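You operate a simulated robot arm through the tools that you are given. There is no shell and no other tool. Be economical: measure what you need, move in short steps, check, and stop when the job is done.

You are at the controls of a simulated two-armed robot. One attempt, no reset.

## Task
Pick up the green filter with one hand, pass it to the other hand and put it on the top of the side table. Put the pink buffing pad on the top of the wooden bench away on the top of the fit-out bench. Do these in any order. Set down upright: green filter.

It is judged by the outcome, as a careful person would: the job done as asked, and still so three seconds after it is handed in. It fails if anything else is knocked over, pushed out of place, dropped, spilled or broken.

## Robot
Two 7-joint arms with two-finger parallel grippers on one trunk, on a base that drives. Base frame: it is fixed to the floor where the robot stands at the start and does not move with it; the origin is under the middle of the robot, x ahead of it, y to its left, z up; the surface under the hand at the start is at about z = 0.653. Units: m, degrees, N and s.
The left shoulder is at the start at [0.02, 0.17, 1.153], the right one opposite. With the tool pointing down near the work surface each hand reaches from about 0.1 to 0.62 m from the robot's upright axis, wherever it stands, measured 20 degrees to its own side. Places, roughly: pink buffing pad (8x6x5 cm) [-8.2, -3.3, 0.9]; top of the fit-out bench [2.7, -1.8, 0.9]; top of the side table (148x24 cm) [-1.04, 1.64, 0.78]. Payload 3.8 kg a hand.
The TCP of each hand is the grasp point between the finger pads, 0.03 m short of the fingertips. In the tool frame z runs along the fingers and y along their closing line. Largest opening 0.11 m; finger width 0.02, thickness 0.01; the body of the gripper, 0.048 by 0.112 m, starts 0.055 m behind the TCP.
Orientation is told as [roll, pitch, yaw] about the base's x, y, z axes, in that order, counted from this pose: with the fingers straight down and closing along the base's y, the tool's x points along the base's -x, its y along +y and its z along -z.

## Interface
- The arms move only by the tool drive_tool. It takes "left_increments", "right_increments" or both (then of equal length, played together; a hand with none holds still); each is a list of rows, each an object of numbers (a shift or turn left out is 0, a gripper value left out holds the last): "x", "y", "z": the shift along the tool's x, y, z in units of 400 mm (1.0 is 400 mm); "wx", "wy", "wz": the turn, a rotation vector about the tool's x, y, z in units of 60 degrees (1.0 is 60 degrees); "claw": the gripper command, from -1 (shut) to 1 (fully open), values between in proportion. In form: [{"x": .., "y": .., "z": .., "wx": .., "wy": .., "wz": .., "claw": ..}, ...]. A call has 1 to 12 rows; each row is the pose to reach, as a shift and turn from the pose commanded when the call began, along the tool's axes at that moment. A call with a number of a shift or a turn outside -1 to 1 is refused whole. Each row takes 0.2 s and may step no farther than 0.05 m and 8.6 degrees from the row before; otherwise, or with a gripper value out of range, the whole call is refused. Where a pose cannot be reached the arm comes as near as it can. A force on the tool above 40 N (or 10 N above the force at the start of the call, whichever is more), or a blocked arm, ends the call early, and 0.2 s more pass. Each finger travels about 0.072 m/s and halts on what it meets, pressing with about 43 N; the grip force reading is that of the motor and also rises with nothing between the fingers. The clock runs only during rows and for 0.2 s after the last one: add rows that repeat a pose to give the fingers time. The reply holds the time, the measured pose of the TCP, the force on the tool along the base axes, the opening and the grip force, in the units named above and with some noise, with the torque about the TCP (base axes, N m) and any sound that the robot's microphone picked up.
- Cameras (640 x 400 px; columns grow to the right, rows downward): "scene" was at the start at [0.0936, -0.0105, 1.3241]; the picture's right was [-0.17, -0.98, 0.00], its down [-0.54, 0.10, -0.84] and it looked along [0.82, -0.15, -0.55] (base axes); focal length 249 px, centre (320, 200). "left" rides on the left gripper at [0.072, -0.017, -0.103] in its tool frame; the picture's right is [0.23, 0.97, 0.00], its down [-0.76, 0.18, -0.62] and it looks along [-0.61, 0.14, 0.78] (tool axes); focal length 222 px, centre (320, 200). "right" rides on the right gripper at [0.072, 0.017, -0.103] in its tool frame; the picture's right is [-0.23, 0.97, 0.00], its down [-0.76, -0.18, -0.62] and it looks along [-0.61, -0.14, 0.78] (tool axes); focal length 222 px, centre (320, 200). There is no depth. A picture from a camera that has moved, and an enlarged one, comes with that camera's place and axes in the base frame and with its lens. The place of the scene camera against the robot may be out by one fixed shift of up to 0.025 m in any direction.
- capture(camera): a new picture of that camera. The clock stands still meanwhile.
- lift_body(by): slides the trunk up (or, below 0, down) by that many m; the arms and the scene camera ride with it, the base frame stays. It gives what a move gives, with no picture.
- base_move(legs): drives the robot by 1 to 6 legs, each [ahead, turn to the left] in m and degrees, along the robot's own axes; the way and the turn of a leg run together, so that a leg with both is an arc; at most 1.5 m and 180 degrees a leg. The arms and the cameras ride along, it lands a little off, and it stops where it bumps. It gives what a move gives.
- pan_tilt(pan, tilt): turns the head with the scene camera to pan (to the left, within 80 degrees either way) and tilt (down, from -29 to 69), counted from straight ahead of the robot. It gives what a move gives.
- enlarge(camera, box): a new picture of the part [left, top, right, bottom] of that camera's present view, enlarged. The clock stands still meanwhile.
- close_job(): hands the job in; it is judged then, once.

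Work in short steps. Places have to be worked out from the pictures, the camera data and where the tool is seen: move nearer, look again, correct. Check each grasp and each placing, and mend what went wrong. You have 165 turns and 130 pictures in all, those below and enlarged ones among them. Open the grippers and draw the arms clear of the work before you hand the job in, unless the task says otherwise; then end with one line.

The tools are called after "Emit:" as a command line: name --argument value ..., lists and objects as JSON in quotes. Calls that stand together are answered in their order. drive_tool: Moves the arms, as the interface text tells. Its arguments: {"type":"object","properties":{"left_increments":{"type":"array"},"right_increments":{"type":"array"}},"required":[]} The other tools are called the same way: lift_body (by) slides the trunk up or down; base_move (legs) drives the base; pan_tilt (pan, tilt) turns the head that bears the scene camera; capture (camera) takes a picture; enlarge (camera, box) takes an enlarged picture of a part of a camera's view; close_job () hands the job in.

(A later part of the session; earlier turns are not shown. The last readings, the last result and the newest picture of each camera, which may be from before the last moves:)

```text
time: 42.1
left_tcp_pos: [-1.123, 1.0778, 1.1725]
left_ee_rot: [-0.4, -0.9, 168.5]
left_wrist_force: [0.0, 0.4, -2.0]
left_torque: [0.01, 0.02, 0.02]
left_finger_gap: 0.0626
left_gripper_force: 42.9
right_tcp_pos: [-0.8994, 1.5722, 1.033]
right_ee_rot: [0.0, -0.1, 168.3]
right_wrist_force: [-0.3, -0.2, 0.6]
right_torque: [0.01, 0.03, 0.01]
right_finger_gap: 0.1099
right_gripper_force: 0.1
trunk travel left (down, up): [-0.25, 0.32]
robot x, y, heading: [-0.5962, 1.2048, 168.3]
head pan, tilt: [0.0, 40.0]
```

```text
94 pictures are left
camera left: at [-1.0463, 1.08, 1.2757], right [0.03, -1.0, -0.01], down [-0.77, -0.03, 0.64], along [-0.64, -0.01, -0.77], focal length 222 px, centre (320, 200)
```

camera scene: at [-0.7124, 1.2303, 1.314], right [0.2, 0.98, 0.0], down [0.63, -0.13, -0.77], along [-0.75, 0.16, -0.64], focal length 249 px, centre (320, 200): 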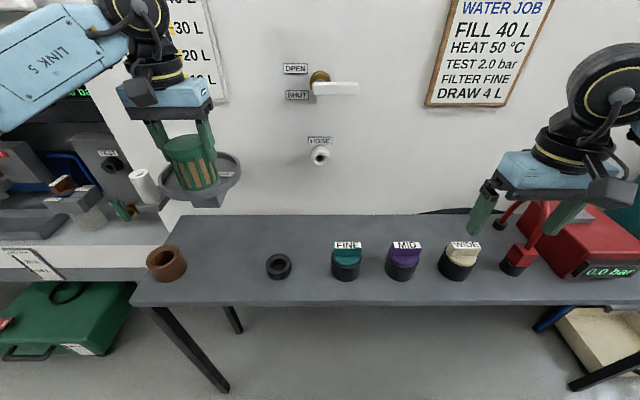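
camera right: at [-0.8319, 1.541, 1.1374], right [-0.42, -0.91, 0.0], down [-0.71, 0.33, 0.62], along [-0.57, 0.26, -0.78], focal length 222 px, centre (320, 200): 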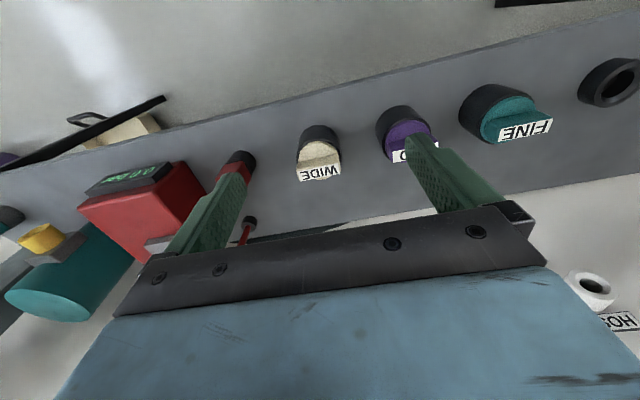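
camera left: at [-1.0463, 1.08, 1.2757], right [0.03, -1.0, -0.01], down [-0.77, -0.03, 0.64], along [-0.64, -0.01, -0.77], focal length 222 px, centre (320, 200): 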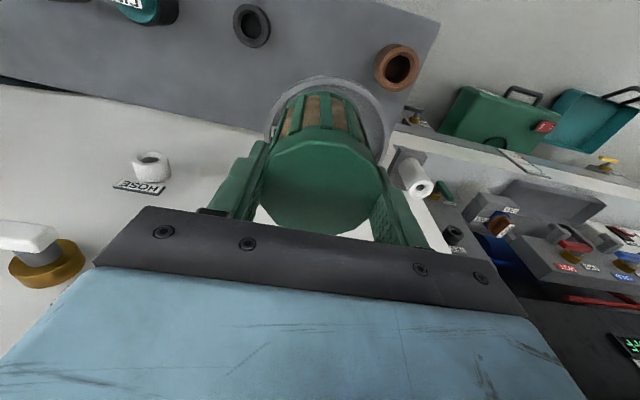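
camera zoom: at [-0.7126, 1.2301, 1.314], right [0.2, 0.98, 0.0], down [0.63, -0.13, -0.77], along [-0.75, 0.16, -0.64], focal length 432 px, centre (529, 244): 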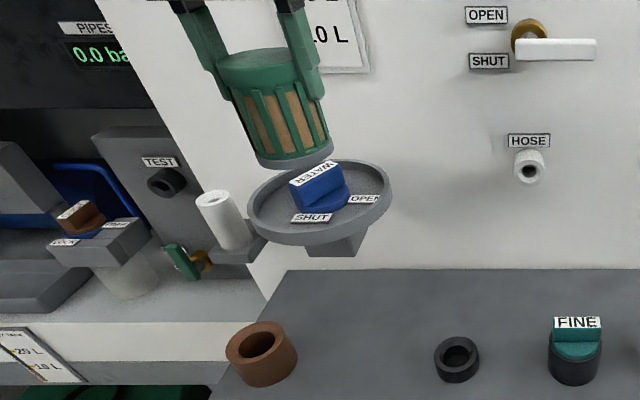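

The tray is a valve dial on the van (rim front near x=-1.15, z≈1.0) and looks unharmed. A better spot is mid-table, behind the gap between the black ring and FINE, at about [-1.136, 1.297]. I move there high and level the hand.

Emit:
drive_tool --left_increments '[{"x": -0.01, "y": -0.08, "wy": 0.005, "wx": -0.003}, {"x": -0.03, "y": -0.17, "wy": 0.015, "wx": -0.007}, {"x": -0.05, "y": -0.26, "wy": 0.015, "wx": -0.007}, {"x": -0.08, "y": -0.35, "wy": 0.015, "wx": -0.007}, {"x": -0.11, "y": -0.44, "wy": 0.015, "wx": -0.007}, {"x": -0.143, "y": -0.53, "wy": 0.015, "wx": -0.007}, {"x": -0.143, "y": -0.53, "wy": 0.015, "wx": -0.007}]'

Emit:
capture --camera "scene"

Emit:
capture --camera "left"

Emit:
capture --camera "right"

```text
time: 43.7
left_tcp_pos: [-1.1359, 1.2972, 1.1755]
left_ee_rot: [0.1, -0.2, 168.5]
left_wrist_force: [0.3, -0.4, -1.5]
left_torque: [-0.01, -0.05, -0.01]
left_finger_gap: 0.0628
left_gripper_force: 42.9
right_tcp_pos: [-0.9013, 1.5715, 1.034]
right_ee_rot: [0.1, 0.0, 168.3]
right_wrist_force: [0.5, 0.3, 0.5]
right_torque: [0.0, -0.02, 0.01]
right_finger_gap: 0.1101
right_gripper_force: 0.0
trunk travel left (down, up): [-0.25, 0.32]
robot x, y, heading: [-0.5935, 1.205, 168.5]
head pan, tilt: [0.0, 40.0]
```

```text
93 pictures are left
camera scene: at [-0.7127, 1.2292, 1.314], right [0.2, 0.98, 0.0], down [0.63, -0.13, -0.77], along [-0.75, 0.16, -0.64], focal length 249 px, centre (320, 200)
```

scene: 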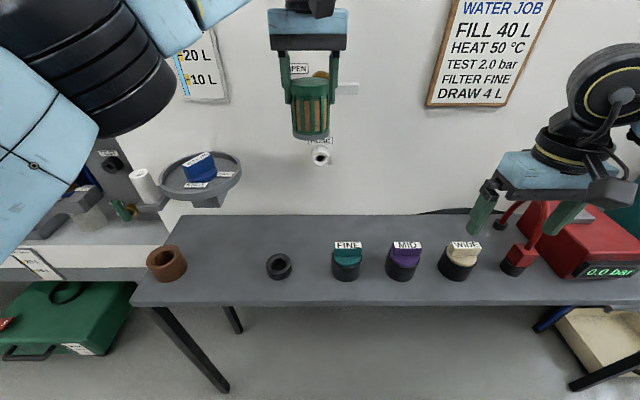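

```text
92 pictures are left
camera left: at [-1.0597, 1.3002, 1.2782], right [0.03, -1.0, 0.0], down [-0.78, -0.02, 0.63], along [-0.63, -0.02, -0.78], focal length 222 px, centre (320, 200)
```

left: 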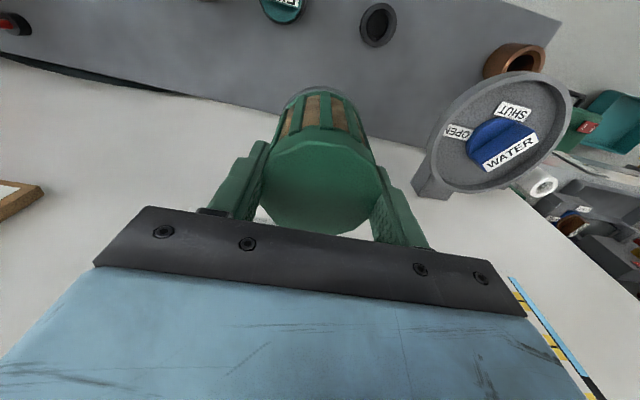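

```text
91 pictures are left
camera right: at [-0.8325, 1.54, 1.1376], right [-0.42, -0.91, 0.0], down [-0.71, 0.33, 0.62], along [-0.56, 0.26, -0.78], focal length 222 px, centre (320, 200)
```

right: 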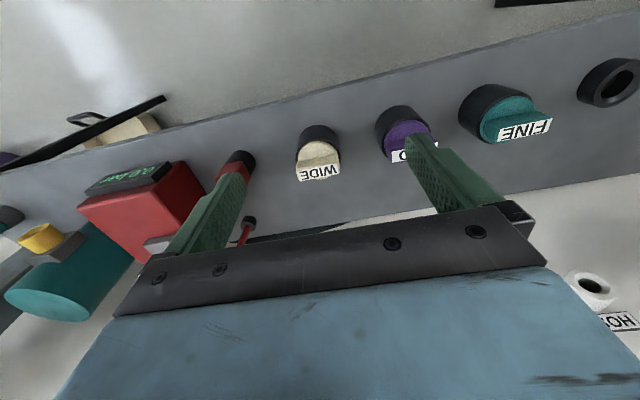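

The hand is clear of the tray. The hose nozzle tip is about 9 cm behind the hand's axis, so I shift 1 cm toward the robot and descend to z≈0.90.

Emit:
drive_tool --left_increments '[{"x": 0.025, "z": 0.06}, {"x": 0.025, "z": 0.16}, {"x": 0.025, "z": 0.26}, {"x": 0.025, "z": 0.36}, {"x": 0.025, "z": 0.46}, {"x": 0.025, "z": 0.56}, {"x": 0.025, "z": 0.63}, {"x": 0.025, "z": 0.688}, {"x": 0.025, "z": 0.688}]'

Emit:
capture --camera "scene"

Emit:
capture --camera "left"

Emit:
capture --camera "right"

```text
time: 45.7
left_tcp_pos: [-1.1259, 1.2966, 0.8992]
left_ee_rot: [0.1, -0.1, 168.6]
left_wrist_force: [0.3, 0.5, -0.7]
left_torque: [0.0, 0.0, -0.01]
left_finger_gap: 0.0627
left_gripper_force: 43.0
right_tcp_pos: [-0.9012, 1.5723, 1.0327]
right_ee_rot: [0.1, 0.0, 168.4]
right_wrist_force: [-0.2, 0.6, -0.4]
right_torque: [0.0, 0.04, 0.0]
right_finger_gap: 0.1099
right_gripper_force: 0.0
trunk travel left (down, up): [-0.25, 0.32]
robot x, y, heading: [-0.5939, 1.205, 168.3]
head pan, tilt: [0.0, 40.0]
```

```text
90 pictures are left
camera scene: at [-0.7123, 1.2303, 1.314], right [0.2, 0.98, 0.0], down [0.63, -0.13, -0.77], along [-0.75, 0.16, -0.64], focal length 249 px, centre (320, 200)
```

scene: 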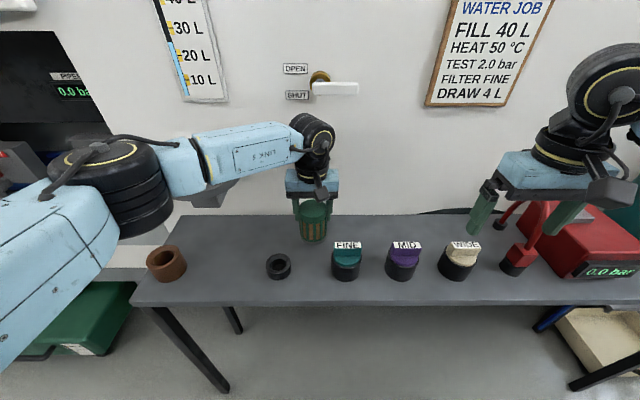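

```text
89 pictures are left
camera left: at [-1.0515, 1.2997, 1.0025], right [0.03, -1.0, 0.0], down [-0.78, -0.02, 0.63], along [-0.63, -0.02, -0.78], focal length 222 px, centre (320, 200)
```

left: 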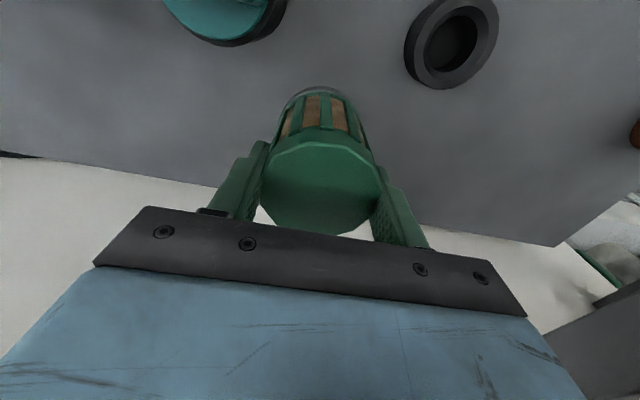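

```text
88 pictures are left
camera right: at [-0.832, 1.5409, 1.1374], right [-0.42, -0.91, 0.0], down [-0.71, 0.33, 0.62], along [-0.57, 0.26, -0.78], focal length 222 px, centre (320, 200)
```

right: 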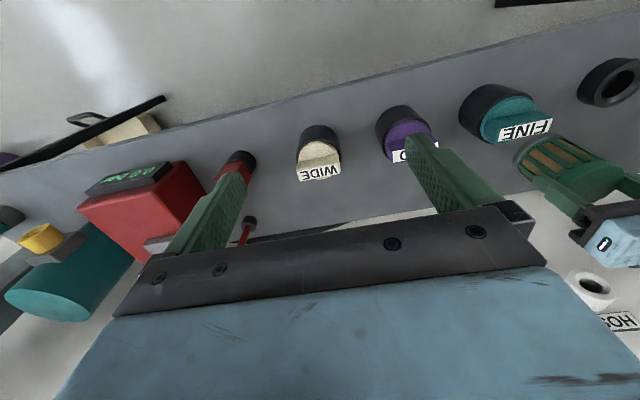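

I zoom in to judge the height of the filter's base above the table.

Emit:
enlarge --camera "scene" --box '[240, 150, 380, 290]'

Emit:
enlarge --camera "right" --box '[460, 60, 640, 330]'

```text
2.86 times, centred on (310, 220) of scene
camera zoom: at [-0.7123, 1.2303, 1.314], right [0.2, 0.98, 0.0], down [0.63, -0.13, -0.77], along [-0.75, 0.16, -0.64], focal length 710 px, centre (349, 143)
```

zoom: 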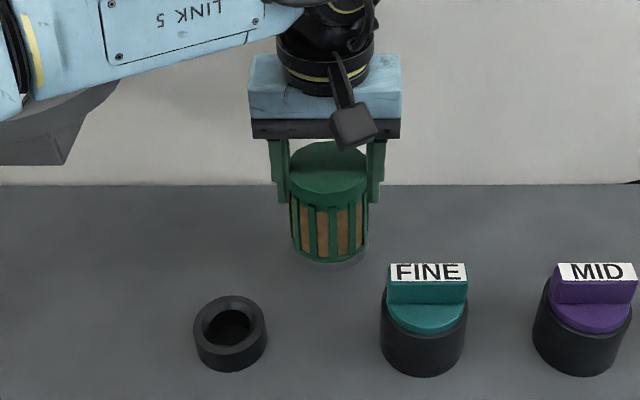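

```text
1.48 times, centred on (550, 195) of right
camera zoom: at [-0.832, 1.5409, 1.1374], right [-0.42, -0.91, 0.0], down [-0.71, 0.33, 0.62], along [-0.57, 0.26, -0.78], focal length 329 px, centre (-21, 207)
```

zoom: 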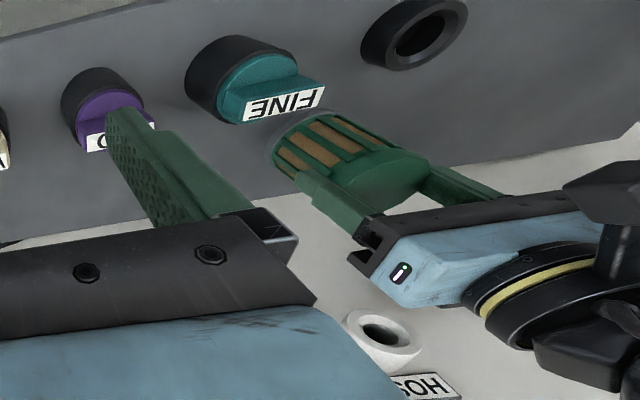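

By the hand cameras the base is about 3–4 cm above the table. I go down slowly 25 mm, then feel for contact.

Emit:
drive_tool --left_increments '[{"z": 0.025}, {"z": 0.05}, {"z": 0.0625}, {"z": 0.0625}]'

Emit:
enlarge --camera "right" --box '[460, 60, 640, 330]'

Emit:
enlarge --camera "scene" --box '[240, 150, 380, 290]'

```text
time: 46.7
left_tcp_pos: [-1.1262, 1.2959, 0.876]
left_ee_rot: [0.1, -0.1, 168.5]
left_wrist_force: [0.3, 0.7, -1.2]
left_torque: [-0.04, 0.01, 0.01]
left_finger_gap: 0.0626
left_gripper_force: 42.5
right_tcp_pos: [-0.8996, 1.5731, 1.0329]
right_ee_rot: [0.0, 0.0, 168.3]
right_wrist_force: [-0.1, 0.3, 0.1]
right_torque: [0.0, -0.02, 0.04]
right_finger_gap: 0.1101
right_gripper_force: 0.1
trunk travel left (down, up): [-0.25, 0.32]
robot x, y, heading: [-0.5926, 1.2037, 168.1]
head pan, tilt: [0.0, 40.0]
```

```text
1.48 times, centred on (550, 195) of right
camera zoom: at [-0.8321, 1.5409, 1.1373], right [-0.42, -0.91, 0.0], down [-0.71, 0.33, 0.62], along [-0.57, 0.26, -0.78], focal length 329 px, centre (-21, 207)
```

zoom: 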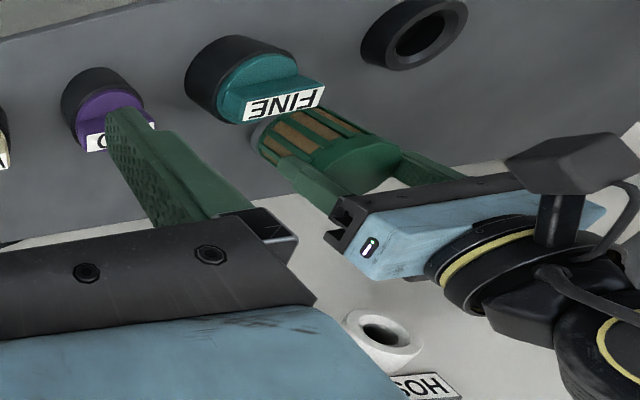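

```text
2.86 times, centred on (310, 220) of scene
camera zoom: at [-0.7123, 1.2303, 1.314], right [0.2, 0.98, 0.0], down [0.63, -0.13, -0.77], along [-0.75, 0.16, -0.64], focal length 710 px, centre (349, 143)
```

zoom: 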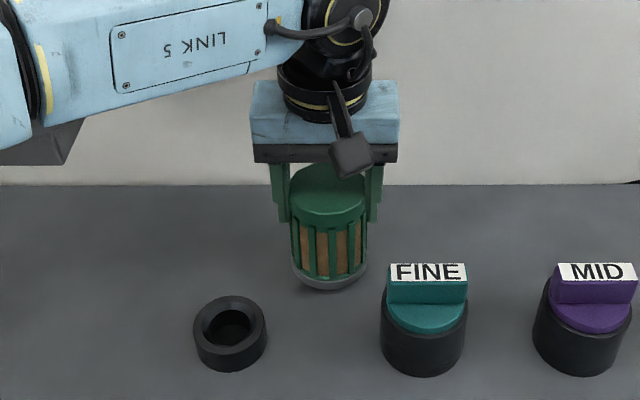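

Not touching yet, but close. I continue down in small steps.

Emit:
drive_tool --left_increments '[{"z": 0.0125}, {"z": 0.025}, {"z": 0.025}]'

Emit:
enlarge --camera "scene" --box '[240, 150, 380, 290]'

```text
time: 47.5
left_tcp_pos: [-1.1276, 1.2961, 0.8654]
left_ee_rot: [0.1, -0.2, 168.4]
left_wrist_force: [0.3, -0.8, 2.5]
left_torque: [-0.04, 0.12, 0.0]
left_finger_gap: 0.0623
left_gripper_force: 43.0
right_tcp_pos: [-0.8999, 1.5728, 1.0329]
right_ee_rot: [0.0, 0.0, 168.3]
right_wrist_force: [-0.5, 0.7, 0.7]
right_torque: [0.01, -0.02, -0.02]
right_finger_gap: 0.11
right_gripper_force: 0.0
trunk travel left (down, up): [-0.25, 0.32]
robot x, y, heading: [-0.5924, 1.2042, 168.3]
head pan, tilt: [0.0, 40.0]
```

```text
2.86 times, centred on (310, 220) of scene
camera zoom: at [-0.7119, 1.2301, 1.3141], right [0.2, 0.98, 0.0], down [0.63, -0.13, -0.77], along [-0.75, 0.16, -0.64], focal length 710 px, centre (349, 143)
```

zoom: 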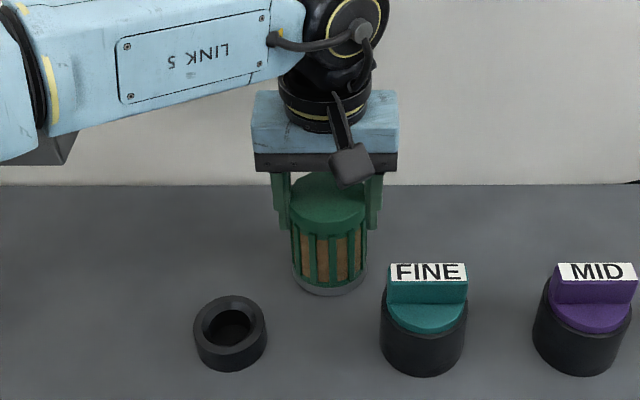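

The wrist force rose by about 3.5 N, so the base is just touching. I press 3 mm more to seat it.

Emit:
drive_tool --left_increments '[{"z": 0.004}, {"z": 0.0075}, {"z": 0.0075}]'

```text
time: 48.3
left_tcp_pos: [-1.1269, 1.2961, 0.8649]
left_ee_rot: [0.0, -0.5, 168.5]
left_wrist_force: [1.6, -4.4, 27.4]
left_torque: [-0.27, 0.79, 0.06]
left_finger_gap: 0.0626
left_gripper_force: 42.4
right_tcp_pos: [-0.8971, 1.5717, 1.0343]
right_ee_rot: [-0.1, -0.1, 168.3]
right_wrist_force: [0.5, 0.5, 0.7]
right_torque: [-0.02, 0.03, 0.02]
right_finger_gap: 0.1099
right_gripper_force: 0.1
trunk travel left (down, up): [-0.25, 0.32]
robot x, y, heading: [-0.5931, 1.2073, 168.2]
head pan, tilt: [0.0, 40.0]
```

Firm contact at 27 N. I ease up 2 mm and open the left hand partway, just enough to release.

Emit:
drive_tool --left_increments '[{"z": -0.005}, {"z": -0.005, "claw": 0.3}, {"z": -0.005, "claw": 0.5}, {"z": -0.005, "claw": 0.6}, {"z": -0.005, "claw": 0.6}]'

Emit:
enlarge --camera "scene" --box '[240, 150, 380, 290]'

Emit:
capture --camera "left"

```text
time: 49.5
left_tcp_pos: [-1.128, 1.2957, 0.8635]
left_ee_rot: [0.1, -0.3, 168.5]
left_wrist_force: [-0.6, 0.6, -0.8]
left_torque: [0.01, -0.03, -0.03]
left_finger_gap: 0.0877
left_gripper_force: 0.1
right_tcp_pos: [-0.9001, 1.5739, 1.0327]
right_ee_rot: [0.0, 0.0, 168.3]
right_wrist_force: [-1.4, 0.1, 0.0]
right_torque: [0.04, -0.01, -0.01]
right_finger_gap: 0.1102
right_gripper_force: 0.0
trunk travel left (down, up): [-0.25, 0.32]
robot x, y, heading: [-0.5928, 1.1986, 168.3]
head pan, tilt: [0.0, 40.0]
```

```text
2.86 times, centred on (310, 220) of scene
camera zoom: at [-0.7123, 1.2303, 1.314], right [0.2, 0.98, 0.0], down [0.63, -0.13, -0.77], along [-0.75, 0.16, -0.64], focal length 710 px, centre (349, 143)
```

zoom: 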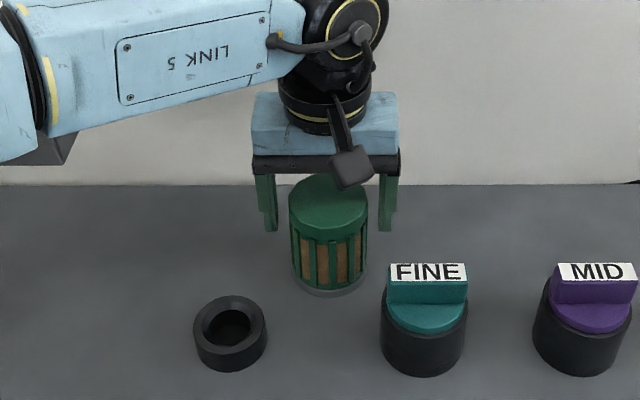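

```text
81 pictures are left
camera left: at [-1.052, 1.2989, 0.9667], right [0.03, -1.0, 0.0], down [-0.78, -0.02, 0.63], along [-0.63, -0.02, -0.78], focal length 222 px, centre (320, 200)
```

left: 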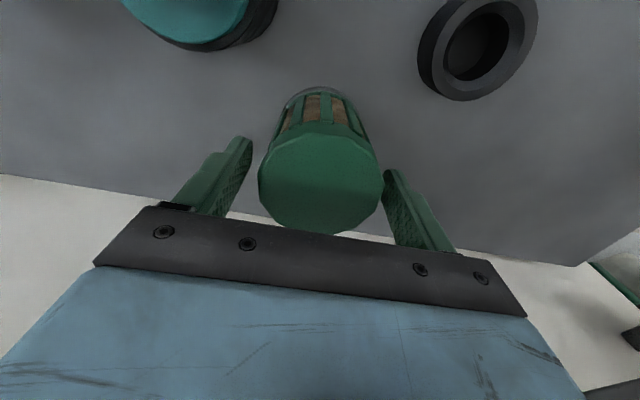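

Released and standing upright. I raise the left hand straight up slowly, then higher.

Emit:
drive_tool --left_increments '[{"z": -0.03}, {"z": -0.08}, {"z": -0.16}, {"z": -0.26}, {"z": -0.36}, {"z": -0.46}, {"x": 0.06, "z": -0.54}, {"x": 0.16, "z": -0.58}, {"x": 0.26, "z": -0.58}, {"x": 0.3, "z": -0.58}]'

Emit:
capture --camera "scene"

```text
time: 51.7
left_tcp_pos: [-1.0091, 1.2723, 1.0958]
left_ee_rot: [0.1, -0.2, 168.5]
left_wrist_force: [-0.8, 0.4, 0.0]
left_torque: [0.01, 0.01, 0.03]
left_finger_gap: 0.0878
left_gripper_force: 0.2
right_tcp_pos: [-0.9001, 1.5721, 1.0331]
right_ee_rot: [0.0, 0.1, 168.4]
right_wrist_force: [-0.2, 1.0, 0.4]
right_torque: [-0.01, -0.01, 0.0]
right_finger_gap: 0.11
right_gripper_force: 0.0
trunk travel left (down, up): [-0.25, 0.32]
robot x, y, heading: [-0.5972, 1.206, 168.2]
head pan, tilt: [0.0, 40.0]
```

```text
80 pictures are left
camera scene: at [-0.7122, 1.2303, 1.314], right [0.2, 0.98, 0.0], down [0.63, -0.13, -0.77], along [-0.75, 0.16, -0.64], focal length 249 px, centre (320, 200)
```

scene: 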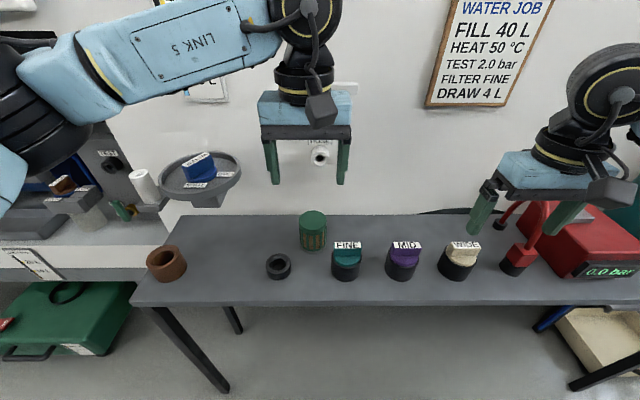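

The filter is done. Next is the pink pad, which is far off, so I back off a little, turn left toward the south and look for a route.

Emit:
base_move --legs '[[-0.15, 0]]'

Emit:
base_move --legs '[[0, 95]]'

Emit:
pan_tilt --pan 20 --tilt 15

Emit:
capture --camera "scene"

Emit:
pan_tilt --pan -50 --tilt 15

Emit:
capture --camera "scene"

```text
time: 53.0
left_tcp_pos: [-0.8655, 1.2401, 1.0963]
left_ee_rot: [0.2, -0.3, 168.7]
left_wrist_force: [1.0, 0.1, -0.8]
left_torque: [-0.01, 0.03, -0.03]
left_finger_gap: 0.0879
left_gripper_force: 0.0
right_tcp_pos: [-0.7551, 1.5415, 1.0339]
right_ee_rot: [0.1, 0.0, 168.3]
right_wrist_force: [0.5, 0.1, -0.3]
right_torque: [0.03, 0.0, -0.03]
right_finger_gap: 0.1099
right_gripper_force: 0.1
trunk travel left (down, up): [-0.25, 0.32]
robot x, y, heading: [-0.4445, 1.1735, 168.4]
head pan, tilt: [0.0, 40.0]
```

```text
time: 57.5
left_tcp_pos: [-0.4831, 0.7527, 1.0958]
left_ee_rot: [0.1, -0.2, -97.0]
left_wrist_force: [0.4, 0.3, -0.4]
left_torque: [-0.01, 0.01, 0.0]
left_finger_gap: 0.0877
left_gripper_force: 0.0
right_tcp_pos: [-0.7921, 0.84, 1.033]
right_ee_rot: [0.0, 0.0, -97.2]
right_wrist_force: [-0.2, 0.2, 0.1]
right_torque: [-0.04, 0.02, -0.02]
right_finger_gap: 0.1103
right_gripper_force: 0.0
trunk travel left (down, up): [-0.25, 0.32]
robot x, y, heading: [-0.4483, 1.1726, -97.4]
head pan, tilt: [0.0, 40.0]
```

```text
time: 58.3
left_tcp_pos: [-0.4836, 0.7529, 1.0958]
left_ee_rot: [0.0, -0.2, -97.1]
left_wrist_force: [-0.6, 0.3, -0.7]
left_torque: [0.03, 0.02, 0.03]
left_finger_gap: 0.088
left_gripper_force: 0.1
right_tcp_pos: [-0.7922, 0.8387, 1.0342]
right_ee_rot: [0.0, 0.0, -97.2]
right_wrist_force: [-0.1, 0.1, 0.4]
right_torque: [0.04, 0.03, 0.02]
right_finger_gap: 0.1101
right_gripper_force: 0.0
trunk travel left (down, up): [-0.25, 0.32]
robot x, y, heading: [-0.4497, 1.1739, -97.4]
head pan, tilt: [20.0, 15.0]
```

```text
79 pictures are left
camera scene: at [-0.4457, 1.0671, 1.3535], right [-0.98, -0.22, 0.0], down [-0.06, 0.25, -0.97], along [0.21, -0.94, -0.26], focal length 249 px, centre (320, 200)
```

scene: 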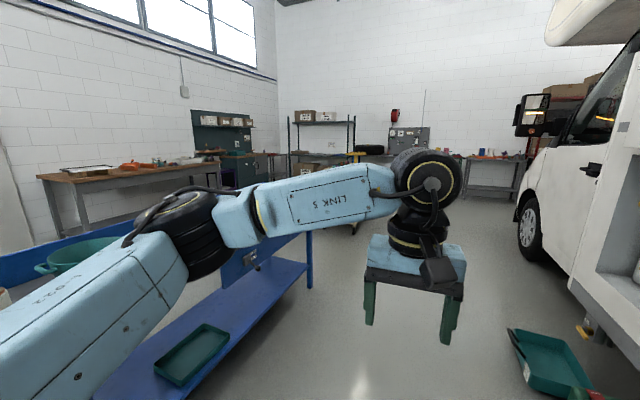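

```text
time: 59.8
left_tcp_pos: [-0.4833, 0.753, 1.0947]
left_ee_rot: [0.2, -0.2, -97.0]
left_wrist_force: [-0.5, -0.5, -0.8]
left_torque: [0.0, -0.01, -0.01]
left_finger_gap: 0.0883
left_gripper_force: 0.1
right_tcp_pos: [-0.793, 0.8404, 1.033]
right_ee_rot: [-0.1, 0.0, -97.2]
right_wrist_force: [0.1, 1.0, 0.0]
right_torque: [-0.02, 0.02, 0.0]
right_finger_gap: 0.11
right_gripper_force: 0.1
trunk travel left (down, up): [-0.25, 0.32]
robot x, y, heading: [-0.4465, 1.1767, -97.3]
head pan, tilt: [-50.0, 15.0]
```

```text
78 pictures are left
camera scene: at [-0.5449, 1.1075, 1.3536], right [-0.54, 0.84, 0.0], down [0.22, 0.14, -0.97], along [-0.81, -0.52, -0.26], focal length 249 px, centre (320, 200)
```

scene: 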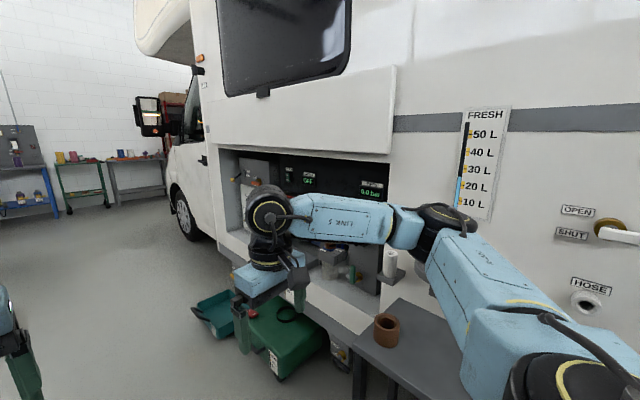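

There is a floor tray near [-1.5, -0.5] and a cart near [-0.2, -2.6], with the van front on the right. I drive between them.

Emit:
base_move --legs '[[1.5, 0], [0, -13], [1.5, 0], [0.4, 0]]'

Emit:
pan_tilt --pan -20 --tilt 12

Emit:
capture --camera "scene"

```text
time: 77.1
left_tcp_pos: [-1.5568, -2.4452, 1.095]
left_ee_rot: [0.1, 0.0, -113.5]
left_wrist_force: [-0.7, -0.4, -0.1]
left_torque: [0.04, 0.0, -0.01]
left_finger_gap: 0.088
left_gripper_force: 0.0
right_tcp_pos: [-1.8289, -2.2762, 1.0334]
right_ee_rot: [0.0, 0.0, -113.6]
right_wrist_force: [0.0, 0.2, -0.1]
right_torque: [0.0, 0.0, 0.03]
right_finger_gap: 0.1099
right_gripper_force: 0.1
trunk travel left (down, up): [-0.25, 0.32]
robot x, y, heading: [-1.4047, -2.0544, -113.4]
head pan, tilt: [-50.0, 15.0]
```

```text
time: 78.0
left_tcp_pos: [-1.5567, -2.4454, 1.0955]
left_ee_rot: [0.2, -0.2, -113.3]
left_wrist_force: [0.6, 0.0, 0.0]
left_torque: [-0.01, 0.01, -0.04]
left_finger_gap: 0.088
left_gripper_force: 0.0
right_tcp_pos: [-1.8286, -2.2757, 1.0324]
right_ee_rot: [-0.1, 0.0, -113.6]
right_wrist_force: [-0.5, 0.2, -0.7]
right_torque: [-0.07, -0.02, -0.01]
right_finger_gap: 0.1102
right_gripper_force: 0.1
trunk travel left (down, up): [-0.25, 0.32]
robot x, y, heading: [-1.4058, -2.054, -113.6]
head pan, tilt: [-20.0, 12.0]
```

```text
77 pictures are left
camera scene: at [-1.4922, -2.1327, 1.3585], right [-0.72, 0.69, 0.0], down [0.14, 0.15, -0.98], along [-0.67, -0.71, -0.21], focal length 249 px, centre (320, 200)
```

scene: 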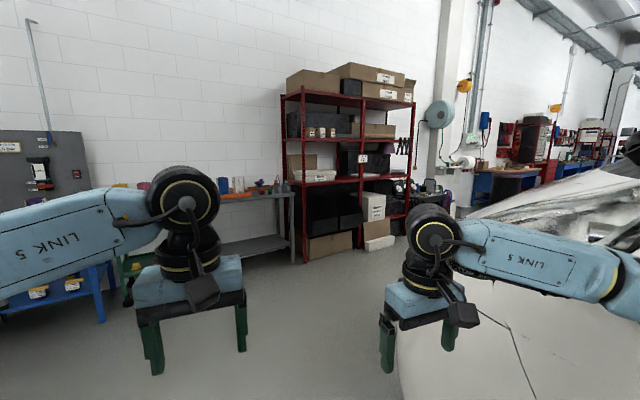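

I advance 0.9 m more and look west past the van's front.

Emit:
base_move --legs '[[0, 13], [1.1, 0]]'

Emit:
pan_tilt --pan -65 --tilt 18

Emit:
capture --camera "scene"

```text
time: 84.5
left_tcp_pos: [-1.6282, -3.5496, 1.0962]
left_ee_rot: [0.1, -0.2, -98.4]
left_wrist_force: [-0.2, -0.4, -1.1]
left_torque: [-0.01, -0.01, -0.01]
left_finger_gap: 0.0878
left_gripper_force: 0.0
right_tcp_pos: [-1.9345, -3.4554, 1.0329]
right_ee_rot: [0.0, 0.0, -98.5]
right_wrist_force: [0.1, -1.1, -1.0]
right_torque: [-0.01, -0.01, -0.04]
right_finger_gap: 0.1102
right_gripper_force: 0.0
trunk travel left (down, up): [-0.25, 0.32]
robot x, y, heading: [-1.5848, -3.1293, -98.3]
head pan, tilt: [-20.0, 12.0]
```

```text
time: 85.6
left_tcp_pos: [-1.6278, -3.5488, 1.0955]
left_ee_rot: [0.0, -0.2, -98.3]
left_wrist_force: [-0.2, 0.6, -0.2]
left_torque: [0.02, 0.03, 0.02]
left_finger_gap: 0.0879
left_gripper_force: 0.0
right_tcp_pos: [-1.9338, -3.4554, 1.0337]
right_ee_rot: [0.0, 0.0, -98.6]
right_wrist_force: [-0.7, 0.2, -0.6]
right_torque: [0.02, 0.0, 0.01]
right_finger_gap: 0.1099
right_gripper_force: 0.0
trunk travel left (down, up): [-0.25, 0.32]
robot x, y, heading: [-1.5819, -3.131, -98.6]
head pan, tilt: [-65.0, 18.0]
```

```text
76 pictures are left
camera scene: at [-1.6903, -3.1717, 1.3487], right [-0.28, 0.96, 0.0], down [0.3, 0.09, -0.95], along [-0.91, -0.27, -0.31], focal length 249 px, centre (320, 200)
```

scene: 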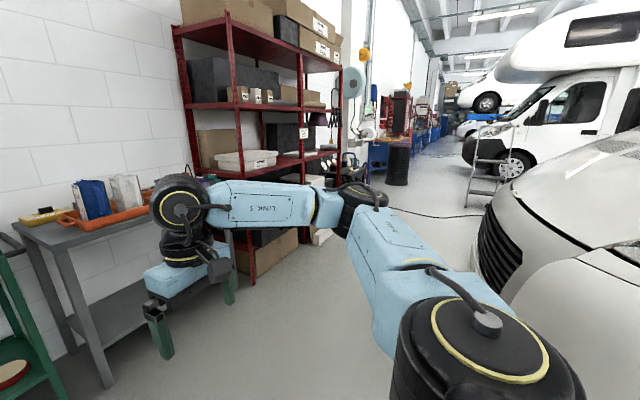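

The corridor runs between the red rack corner at about [-3.25, -4.26] and the van front at about [-3.1, -2.6]. I drive through its middle.

Emit:
base_move --legs '[[0, -70], [1.5, 0]]'

Emit:
pan_tilt --pan -20 --tilt 15

Emit:
capture --camera "scene"

```text
time: 95.9
left_tcp_pos: [-3.4274, -3.547, 1.0952]
left_ee_rot: [0.1, -0.1, -167.6]
left_wrist_force: [1.4, -0.3, -0.4]
left_torque: [0.01, 0.0, -0.01]
left_finger_gap: 0.088
left_gripper_force: 0.1
right_tcp_pos: [-3.4481, -3.2273, 1.0338]
right_ee_rot: [0.0, 0.0, -167.7]
right_wrist_force: [0.5, 0.4, 0.5]
right_torque: [0.0, 0.0, -0.01]
right_finger_gap: 0.1099
right_gripper_force: 0.0
trunk travel left (down, up): [-0.25, 0.32]
robot x, y, heading: [-3.021, -3.4411, -167.8]
head pan, tilt: [-65.0, 18.0]
```

```text
time: 97.0
left_tcp_pos: [-3.4274, -3.5467, 1.0961]
left_ee_rot: [0.2, -0.3, -167.6]
left_wrist_force: [0.1, 0.6, -0.1]
left_torque: [-0.01, 0.0, -0.02]
left_finger_gap: 0.0877
left_gripper_force: 0.1
right_tcp_pos: [-3.4484, -3.2271, 1.0339]
right_ee_rot: [0.0, 0.0, -167.7]
right_wrist_force: [-0.1, 0.2, -0.9]
right_torque: [-0.01, 0.04, -0.01]
right_finger_gap: 0.1101
right_gripper_force: 0.2
trunk travel left (down, up): [-0.25, 0.32]
robot x, y, heading: [-3.0163, -3.4393, -167.6]
head pan, tilt: [-20.0, 15.0]
```

```text
75 pictures are left
camera scene: at [-3.1465, -3.4261, 1.3536], right [0.13, 0.99, 0.0], down [0.26, -0.03, -0.97], along [-0.96, 0.13, -0.26], focal length 249 px, centre (320, 200)
```

scene: 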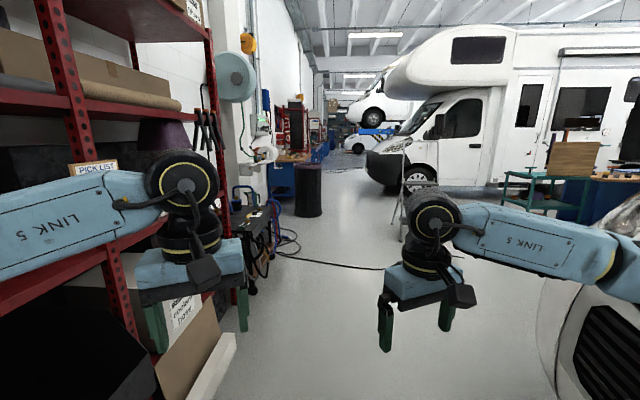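

The corridor ahead is open, with the pad's bench at about [-8.2, -3.3], a bin at about [-7.2, -3.1] and a ladder at about [-6.0, -2.0]. I turn and go 2.3 m.

Emit:
base_move --legs '[[0, -29], [1.2, 0], [1.1, 0]]'

Emit:
pan_tilt --pan 10 --tilt 20

Emit:
capture --camera "scene"

```text
time: 109.7
left_tcp_pos: [-5.6189, -2.6577, 1.0961]
left_ee_rot: [0.1, -0.3, 163.4]
left_wrist_force: [0.3, 0.5, 0.5]
left_torque: [-0.04, 0.0, 0.0]
left_finger_gap: 0.0883
left_gripper_force: 0.0
right_tcp_pos: [-5.4817, -2.3673, 1.0324]
right_ee_rot: [0.0, 0.0, 163.1]
right_wrist_force: [0.6, -0.1, 0.3]
right_torque: [0.0, -0.01, -0.02]
right_finger_gap: 0.1099
right_gripper_force: 0.1
trunk travel left (down, up): [-0.25, 0.32]
robot x, y, heading: [-5.2101, -2.7575, 163.1]
head pan, tilt: [-20.0, 15.0]
```

```text
time: 110.7
left_tcp_pos: [-5.6191, -2.6572, 1.0951]
left_ee_rot: [0.1, -0.2, 163.4]
left_wrist_force: [0.6, -0.4, 0.6]
left_torque: [0.0, -0.01, -0.01]
left_finger_gap: 0.0879
left_gripper_force: 0.1
right_tcp_pos: [-5.4825, -2.3673, 1.0328]
right_ee_rot: [0.0, 0.2, 163.1]
right_wrist_force: [0.3, 0.4, 0.9]
right_torque: [0.01, -0.01, 0.02]
right_finger_gap: 0.1098
right_gripper_force: 0.1
trunk travel left (down, up): [-0.25, 0.32]
robot x, y, heading: [-5.2071, -2.7632, 163.3]
head pan, tilt: [10.0, 20.0]
```

```text
74 pictures are left
camera scene: at [-5.3373, -2.7392, 1.3455], right [0.12, 0.99, 0.0], down [0.34, -0.04, -0.94], along [-0.93, 0.11, -0.34], focal length 249 px, centre (320, 200)
```

scene: 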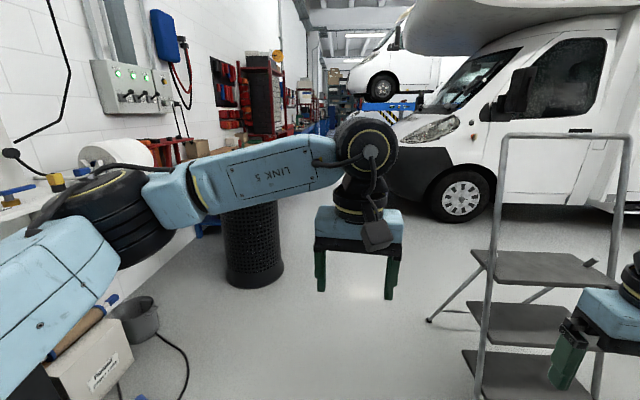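

The ladder is close on the right (y≥-1.87) and the bin on the left (edge y≈-2.83). I adjust to heading 168 and go 1.2 m between them.

Emit:
base_move --legs '[[0, 5], [1.2, 0]]'

Emit:
pan_tilt --pan 40 --tilt 25

Emit:
capture --camera "scene"

Emit:
pan_tilt --pan 5 --tilt 25

Emit:
capture --camera "scene"

```text
time: 117.2
left_tcp_pos: [-6.7788, -2.4526, 1.0952]
left_ee_rot: [0.1, -0.2, 168.5]
left_wrist_force: [0.0, -0.7, 0.6]
left_torque: [0.0, 0.0, 0.0]
left_finger_gap: 0.0881
left_gripper_force: 0.1
right_tcp_pos: [-6.6667, -2.1527, 1.0338]
right_ee_rot: [0.0, 0.1, 168.3]
right_wrist_force: [-0.6, -0.4, -0.4]
right_torque: [-0.03, 0.01, 0.02]
right_finger_gap: 0.1101
right_gripper_force: 0.0
trunk travel left (down, up): [-0.25, 0.32]
robot x, y, heading: [-6.3615, -2.5224, 168.2]
head pan, tilt: [10.0, 20.0]
```

```text
time: 118.1
left_tcp_pos: [-6.7777, -2.4527, 1.0959]
left_ee_rot: [0.2, -0.2, 168.4]
left_wrist_force: [-0.5, 0.6, -0.2]
left_torque: [0.01, -0.01, 0.01]
left_finger_gap: 0.0878
left_gripper_force: 0.0
right_tcp_pos: [-6.666, -2.1524, 1.0321]
right_ee_rot: [0.0, 0.0, 168.2]
right_wrist_force: [-0.6, 0.9, -0.6]
right_torque: [0.01, 0.02, -0.02]
right_finger_gap: 0.11
right_gripper_force: 0.1
trunk travel left (down, up): [-0.25, 0.32]
robot x, y, heading: [-6.36, -2.5209, 168.3]
head pan, tilt: [40.0, 25.0]
```

```text
73 pictures are left
camera scene: at [-6.4771, -2.5553, 1.3374], right [-0.47, 0.88, 0.0], down [0.37, 0.2, -0.91], along [-0.8, -0.43, -0.42], focal length 249 px, centre (320, 200)
```

scene: 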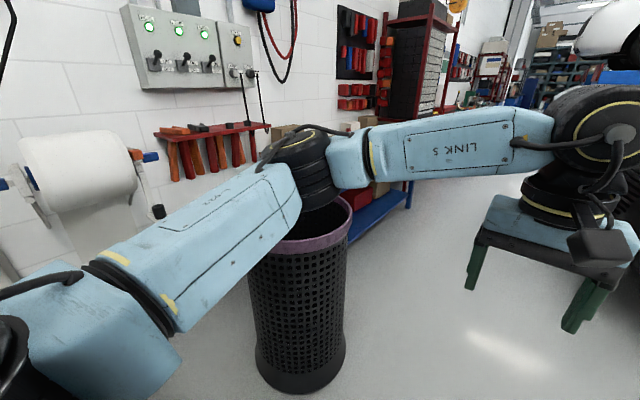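

```text
time: 119.1
left_tcp_pos: [-6.7779, -2.4528, 1.0966]
left_ee_rot: [0.1, -0.2, 168.3]
left_wrist_force: [-0.5, 0.0, -0.3]
left_torque: [-0.01, 0.0, -0.05]
left_finger_gap: 0.0881
left_gripper_force: 0.1
right_tcp_pos: [-6.6663, -2.1515, 1.033]
right_ee_rot: [0.0, -0.1, 168.2]
right_wrist_force: [-0.4, 0.7, -0.5]
right_torque: [0.01, -0.01, 0.02]
right_finger_gap: 0.1099
right_gripper_force: 0.0
trunk travel left (down, up): [-0.25, 0.32]
robot x, y, heading: [-6.3591, -2.5216, 168.0]
head pan, tilt: [5.0, 25.0]
```

```text
72 pictures are left
camera scene: at [-6.4873, -2.501, 1.3373], right [0.12, 0.99, 0.0], down [0.42, -0.05, -0.91], along [-0.9, 0.11, -0.42], focal length 249 px, centre (320, 200)
```

scene: 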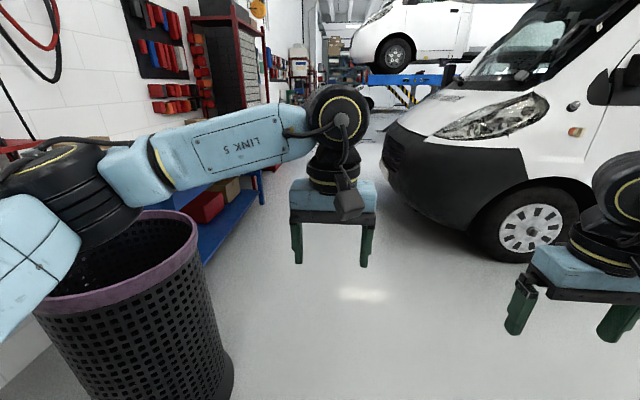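

Clear ahead. I raise the trunk 0.12 m so the elbows pass well over the bin, then drive on past it.

Emit:
lift_body --by 0.12

Emit:
base_move --legs '[[1.0, 0], [0, 25], [0.75, 0]]'

Emit:
pan_tilt --pan 70 --tilt 30

Emit:
capture --camera "scene"

```text
time: 120.6
left_tcp_pos: [-6.7772, -2.453, 1.2153]
left_ee_rot: [0.1, -0.1, 168.4]
left_wrist_force: [0.1, -0.7, 0.3]
left_torque: [-0.01, 0.01, -0.01]
left_finger_gap: 0.088
left_gripper_force: 0.1
right_tcp_pos: [-6.6667, -2.1524, 1.1539]
right_ee_rot: [0.0, 0.0, 168.2]
right_wrist_force: [0.1, 0.3, 0.0]
right_torque: [-0.02, 0.0, -0.01]
right_finger_gap: 0.1101
right_gripper_force: 0.0
trunk travel left (down, up): [-0.37, 0.2]
robot x, y, heading: [-6.36, -2.5201, 168.3]
head pan, tilt: [5.0, 25.0]
```

```text
time: 130.8
left_tcp_pos: [-8.4846, -2.637, 1.2166]
left_ee_rot: [0.2, -0.2, -165.0]
left_wrist_force: [-0.1, 0.7, -0.8]
left_torque: [-0.03, -0.03, 0.03]
left_finger_gap: 0.0881
left_gripper_force: 0.1
right_tcp_pos: [-8.5195, -2.3171, 1.1536]
right_ee_rot: [0.1, 0.0, -165.3]
right_wrist_force: [0.8, 0.3, 0.9]
right_torque: [0.03, -0.02, 0.03]
right_finger_gap: 0.1102
right_gripper_force: 0.0
trunk travel left (down, up): [-0.37, 0.2]
robot x, y, heading: [-8.081, -2.5118, -165.2]
head pan, tilt: [5.0, 25.0]
```

```text
time: 132.2
left_tcp_pos: [-8.4832, -2.6358, 1.215]
left_ee_rot: [0.0, -0.1, -165.0]
left_wrist_force: [0.6, 0.0, 0.0]
left_torque: [0.03, 0.04, 0.0]
left_finger_gap: 0.0883
left_gripper_force: 0.2
right_tcp_pos: [-8.5187, -2.3169, 1.1531]
right_ee_rot: [0.0, 0.1, -165.3]
right_wrist_force: [-1.1, 0.6, -0.1]
right_torque: [-0.01, 0.0, 0.0]
right_finger_gap: 0.1102
right_gripper_force: 0.0
trunk travel left (down, up): [-0.37, 0.2]
robot x, y, heading: [-8.0836, -2.5128, -165.3]
head pan, tilt: [70.0, 30.0]
```

```text
71 pictures are left
camera scene: at [-8.1241, -2.6013, 1.4494], right [-1.0, 0.09, 0.0], down [0.05, 0.5, -0.87], along [-0.08, -0.86, -0.5], focal length 249 px, centre (320, 200)
```

scene: 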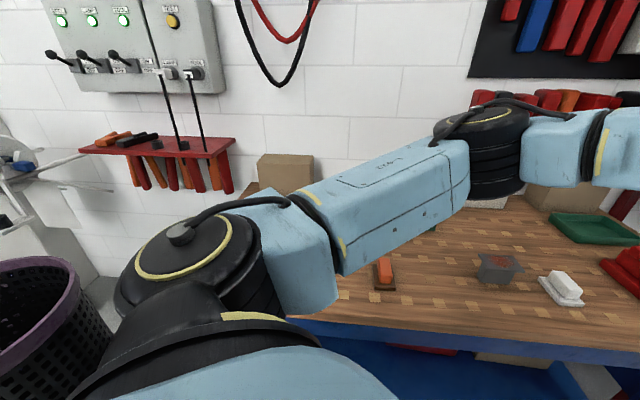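

Bench items are partly hidden behind the arm. I turn to face the bench and look again.

Emit:
base_move --legs '[[0, 72]]'

Emit:
pan_tilt --pan 0 --tilt 45

Emit:
capture --camera "scene"

Emit:
capture --camera "left"

Emit:
capture --camera "right"

```text
time: 135.7
left_tcp_pos: [-8.0788, -2.9338, 1.2171]
left_ee_rot: [0.1, -0.2, -92.3]
left_wrist_force: [-0.9, 0.8, -0.5]
left_torque: [0.02, -0.03, -0.02]
left_finger_gap: 0.088
left_gripper_force: 0.1
right_tcp_pos: [-8.3958, -2.8709, 1.1531]
right_ee_rot: [0.0, 0.1, -92.5]
right_wrist_force: [0.2, 0.2, 0.6]
right_torque: [0.03, -0.01, -0.02]
right_finger_gap: 0.1099
right_gripper_force: 0.1
trunk travel left (down, up): [-0.37, 0.2]
robot x, y, heading: [-8.0795, -2.51, -92.2]
head pan, tilt: [70.0, 30.0]
```

```text
time: 137.1
left_tcp_pos: [-8.0797, -2.9334, 1.2157]
left_ee_rot: [0.0, -0.2, -92.4]
left_wrist_force: [0.3, -0.2, 0.5]
left_torque: [0.01, 0.03, 0.0]
left_finger_gap: 0.0878
left_gripper_force: 0.1
right_tcp_pos: [-8.3955, -2.8732, 1.1527]
right_ee_rot: [0.1, 0.0, -92.4]
right_wrist_force: [0.2, -0.1, 0.8]
right_torque: [0.04, 0.03, 0.03]
right_finger_gap: 0.11
right_gripper_force: 0.0
trunk travel left (down, up): [-0.37, 0.2]
robot x, y, heading: [-8.0798, -2.509, -92.7]
head pan, tilt: [0.0, 45.0]
```

```text
70 pictures are left
camera scene: at [-8.0998, -2.6081, 1.4268], right [-1.0, 0.04, 0.0], down [0.03, 0.71, -0.71], along [-0.03, -0.71, -0.71], focal length 249 px, centre (320, 200)
```

scene: 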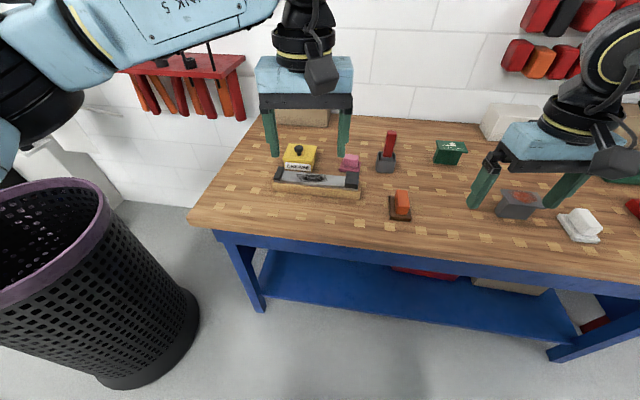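

```text
69 pictures are left
camera left: at [-8.0942, -2.8591, 1.3193], right [0.98, 0.19, 0.0], down [0.15, -0.77, 0.63], along [0.12, -0.61, -0.78], focal length 222 px, centre (320, 200)
```

left: 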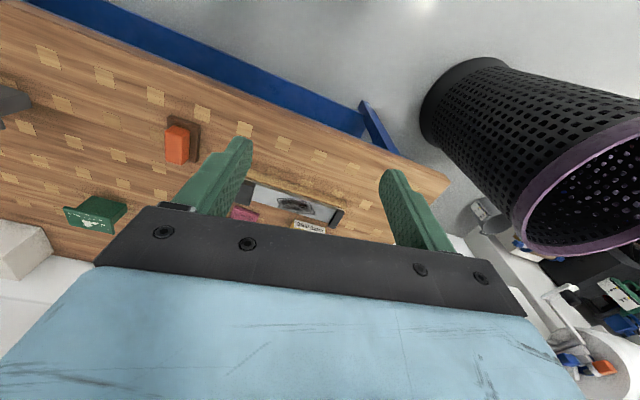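

```text
68 pictures are left
camera right: at [-8.375, -2.801, 1.2574], right [0.96, -0.27, 0.0], down [-0.21, -0.75, 0.62], along [-0.17, -0.6, -0.78], focal length 222 px, centre (320, 200)
```

right: 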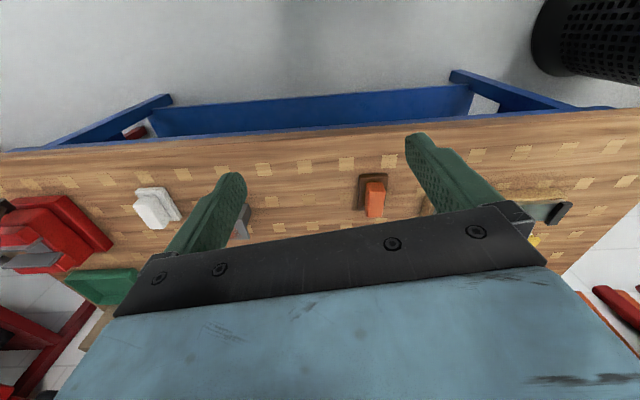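

The pink pad is at about [-8.23, -3.29], behind a tool block, with a yellow box and a black stamp beside it. I zoom in.

Emit:
enlarge --camera "scene" --box '[250, 110, 430, 225]'

```text
3.48 times, centred on (340, 168) of scene
camera zoom: at [-8.0998, -2.6081, 1.4268], right [-1.0, 0.04, 0.0], down [0.03, 0.71, -0.71], along [-0.03, -0.71, -0.71], focal length 865 px, centre (250, 313)
```

zoom: 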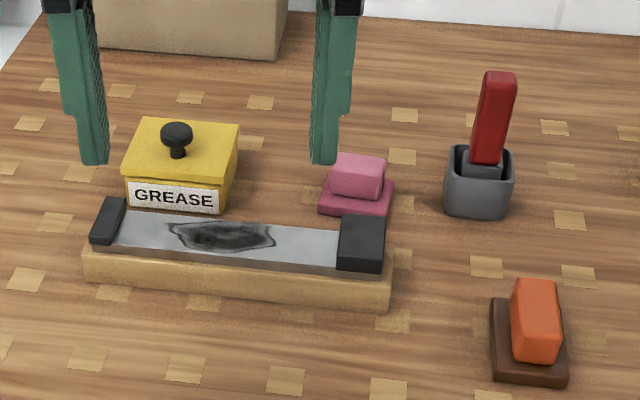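

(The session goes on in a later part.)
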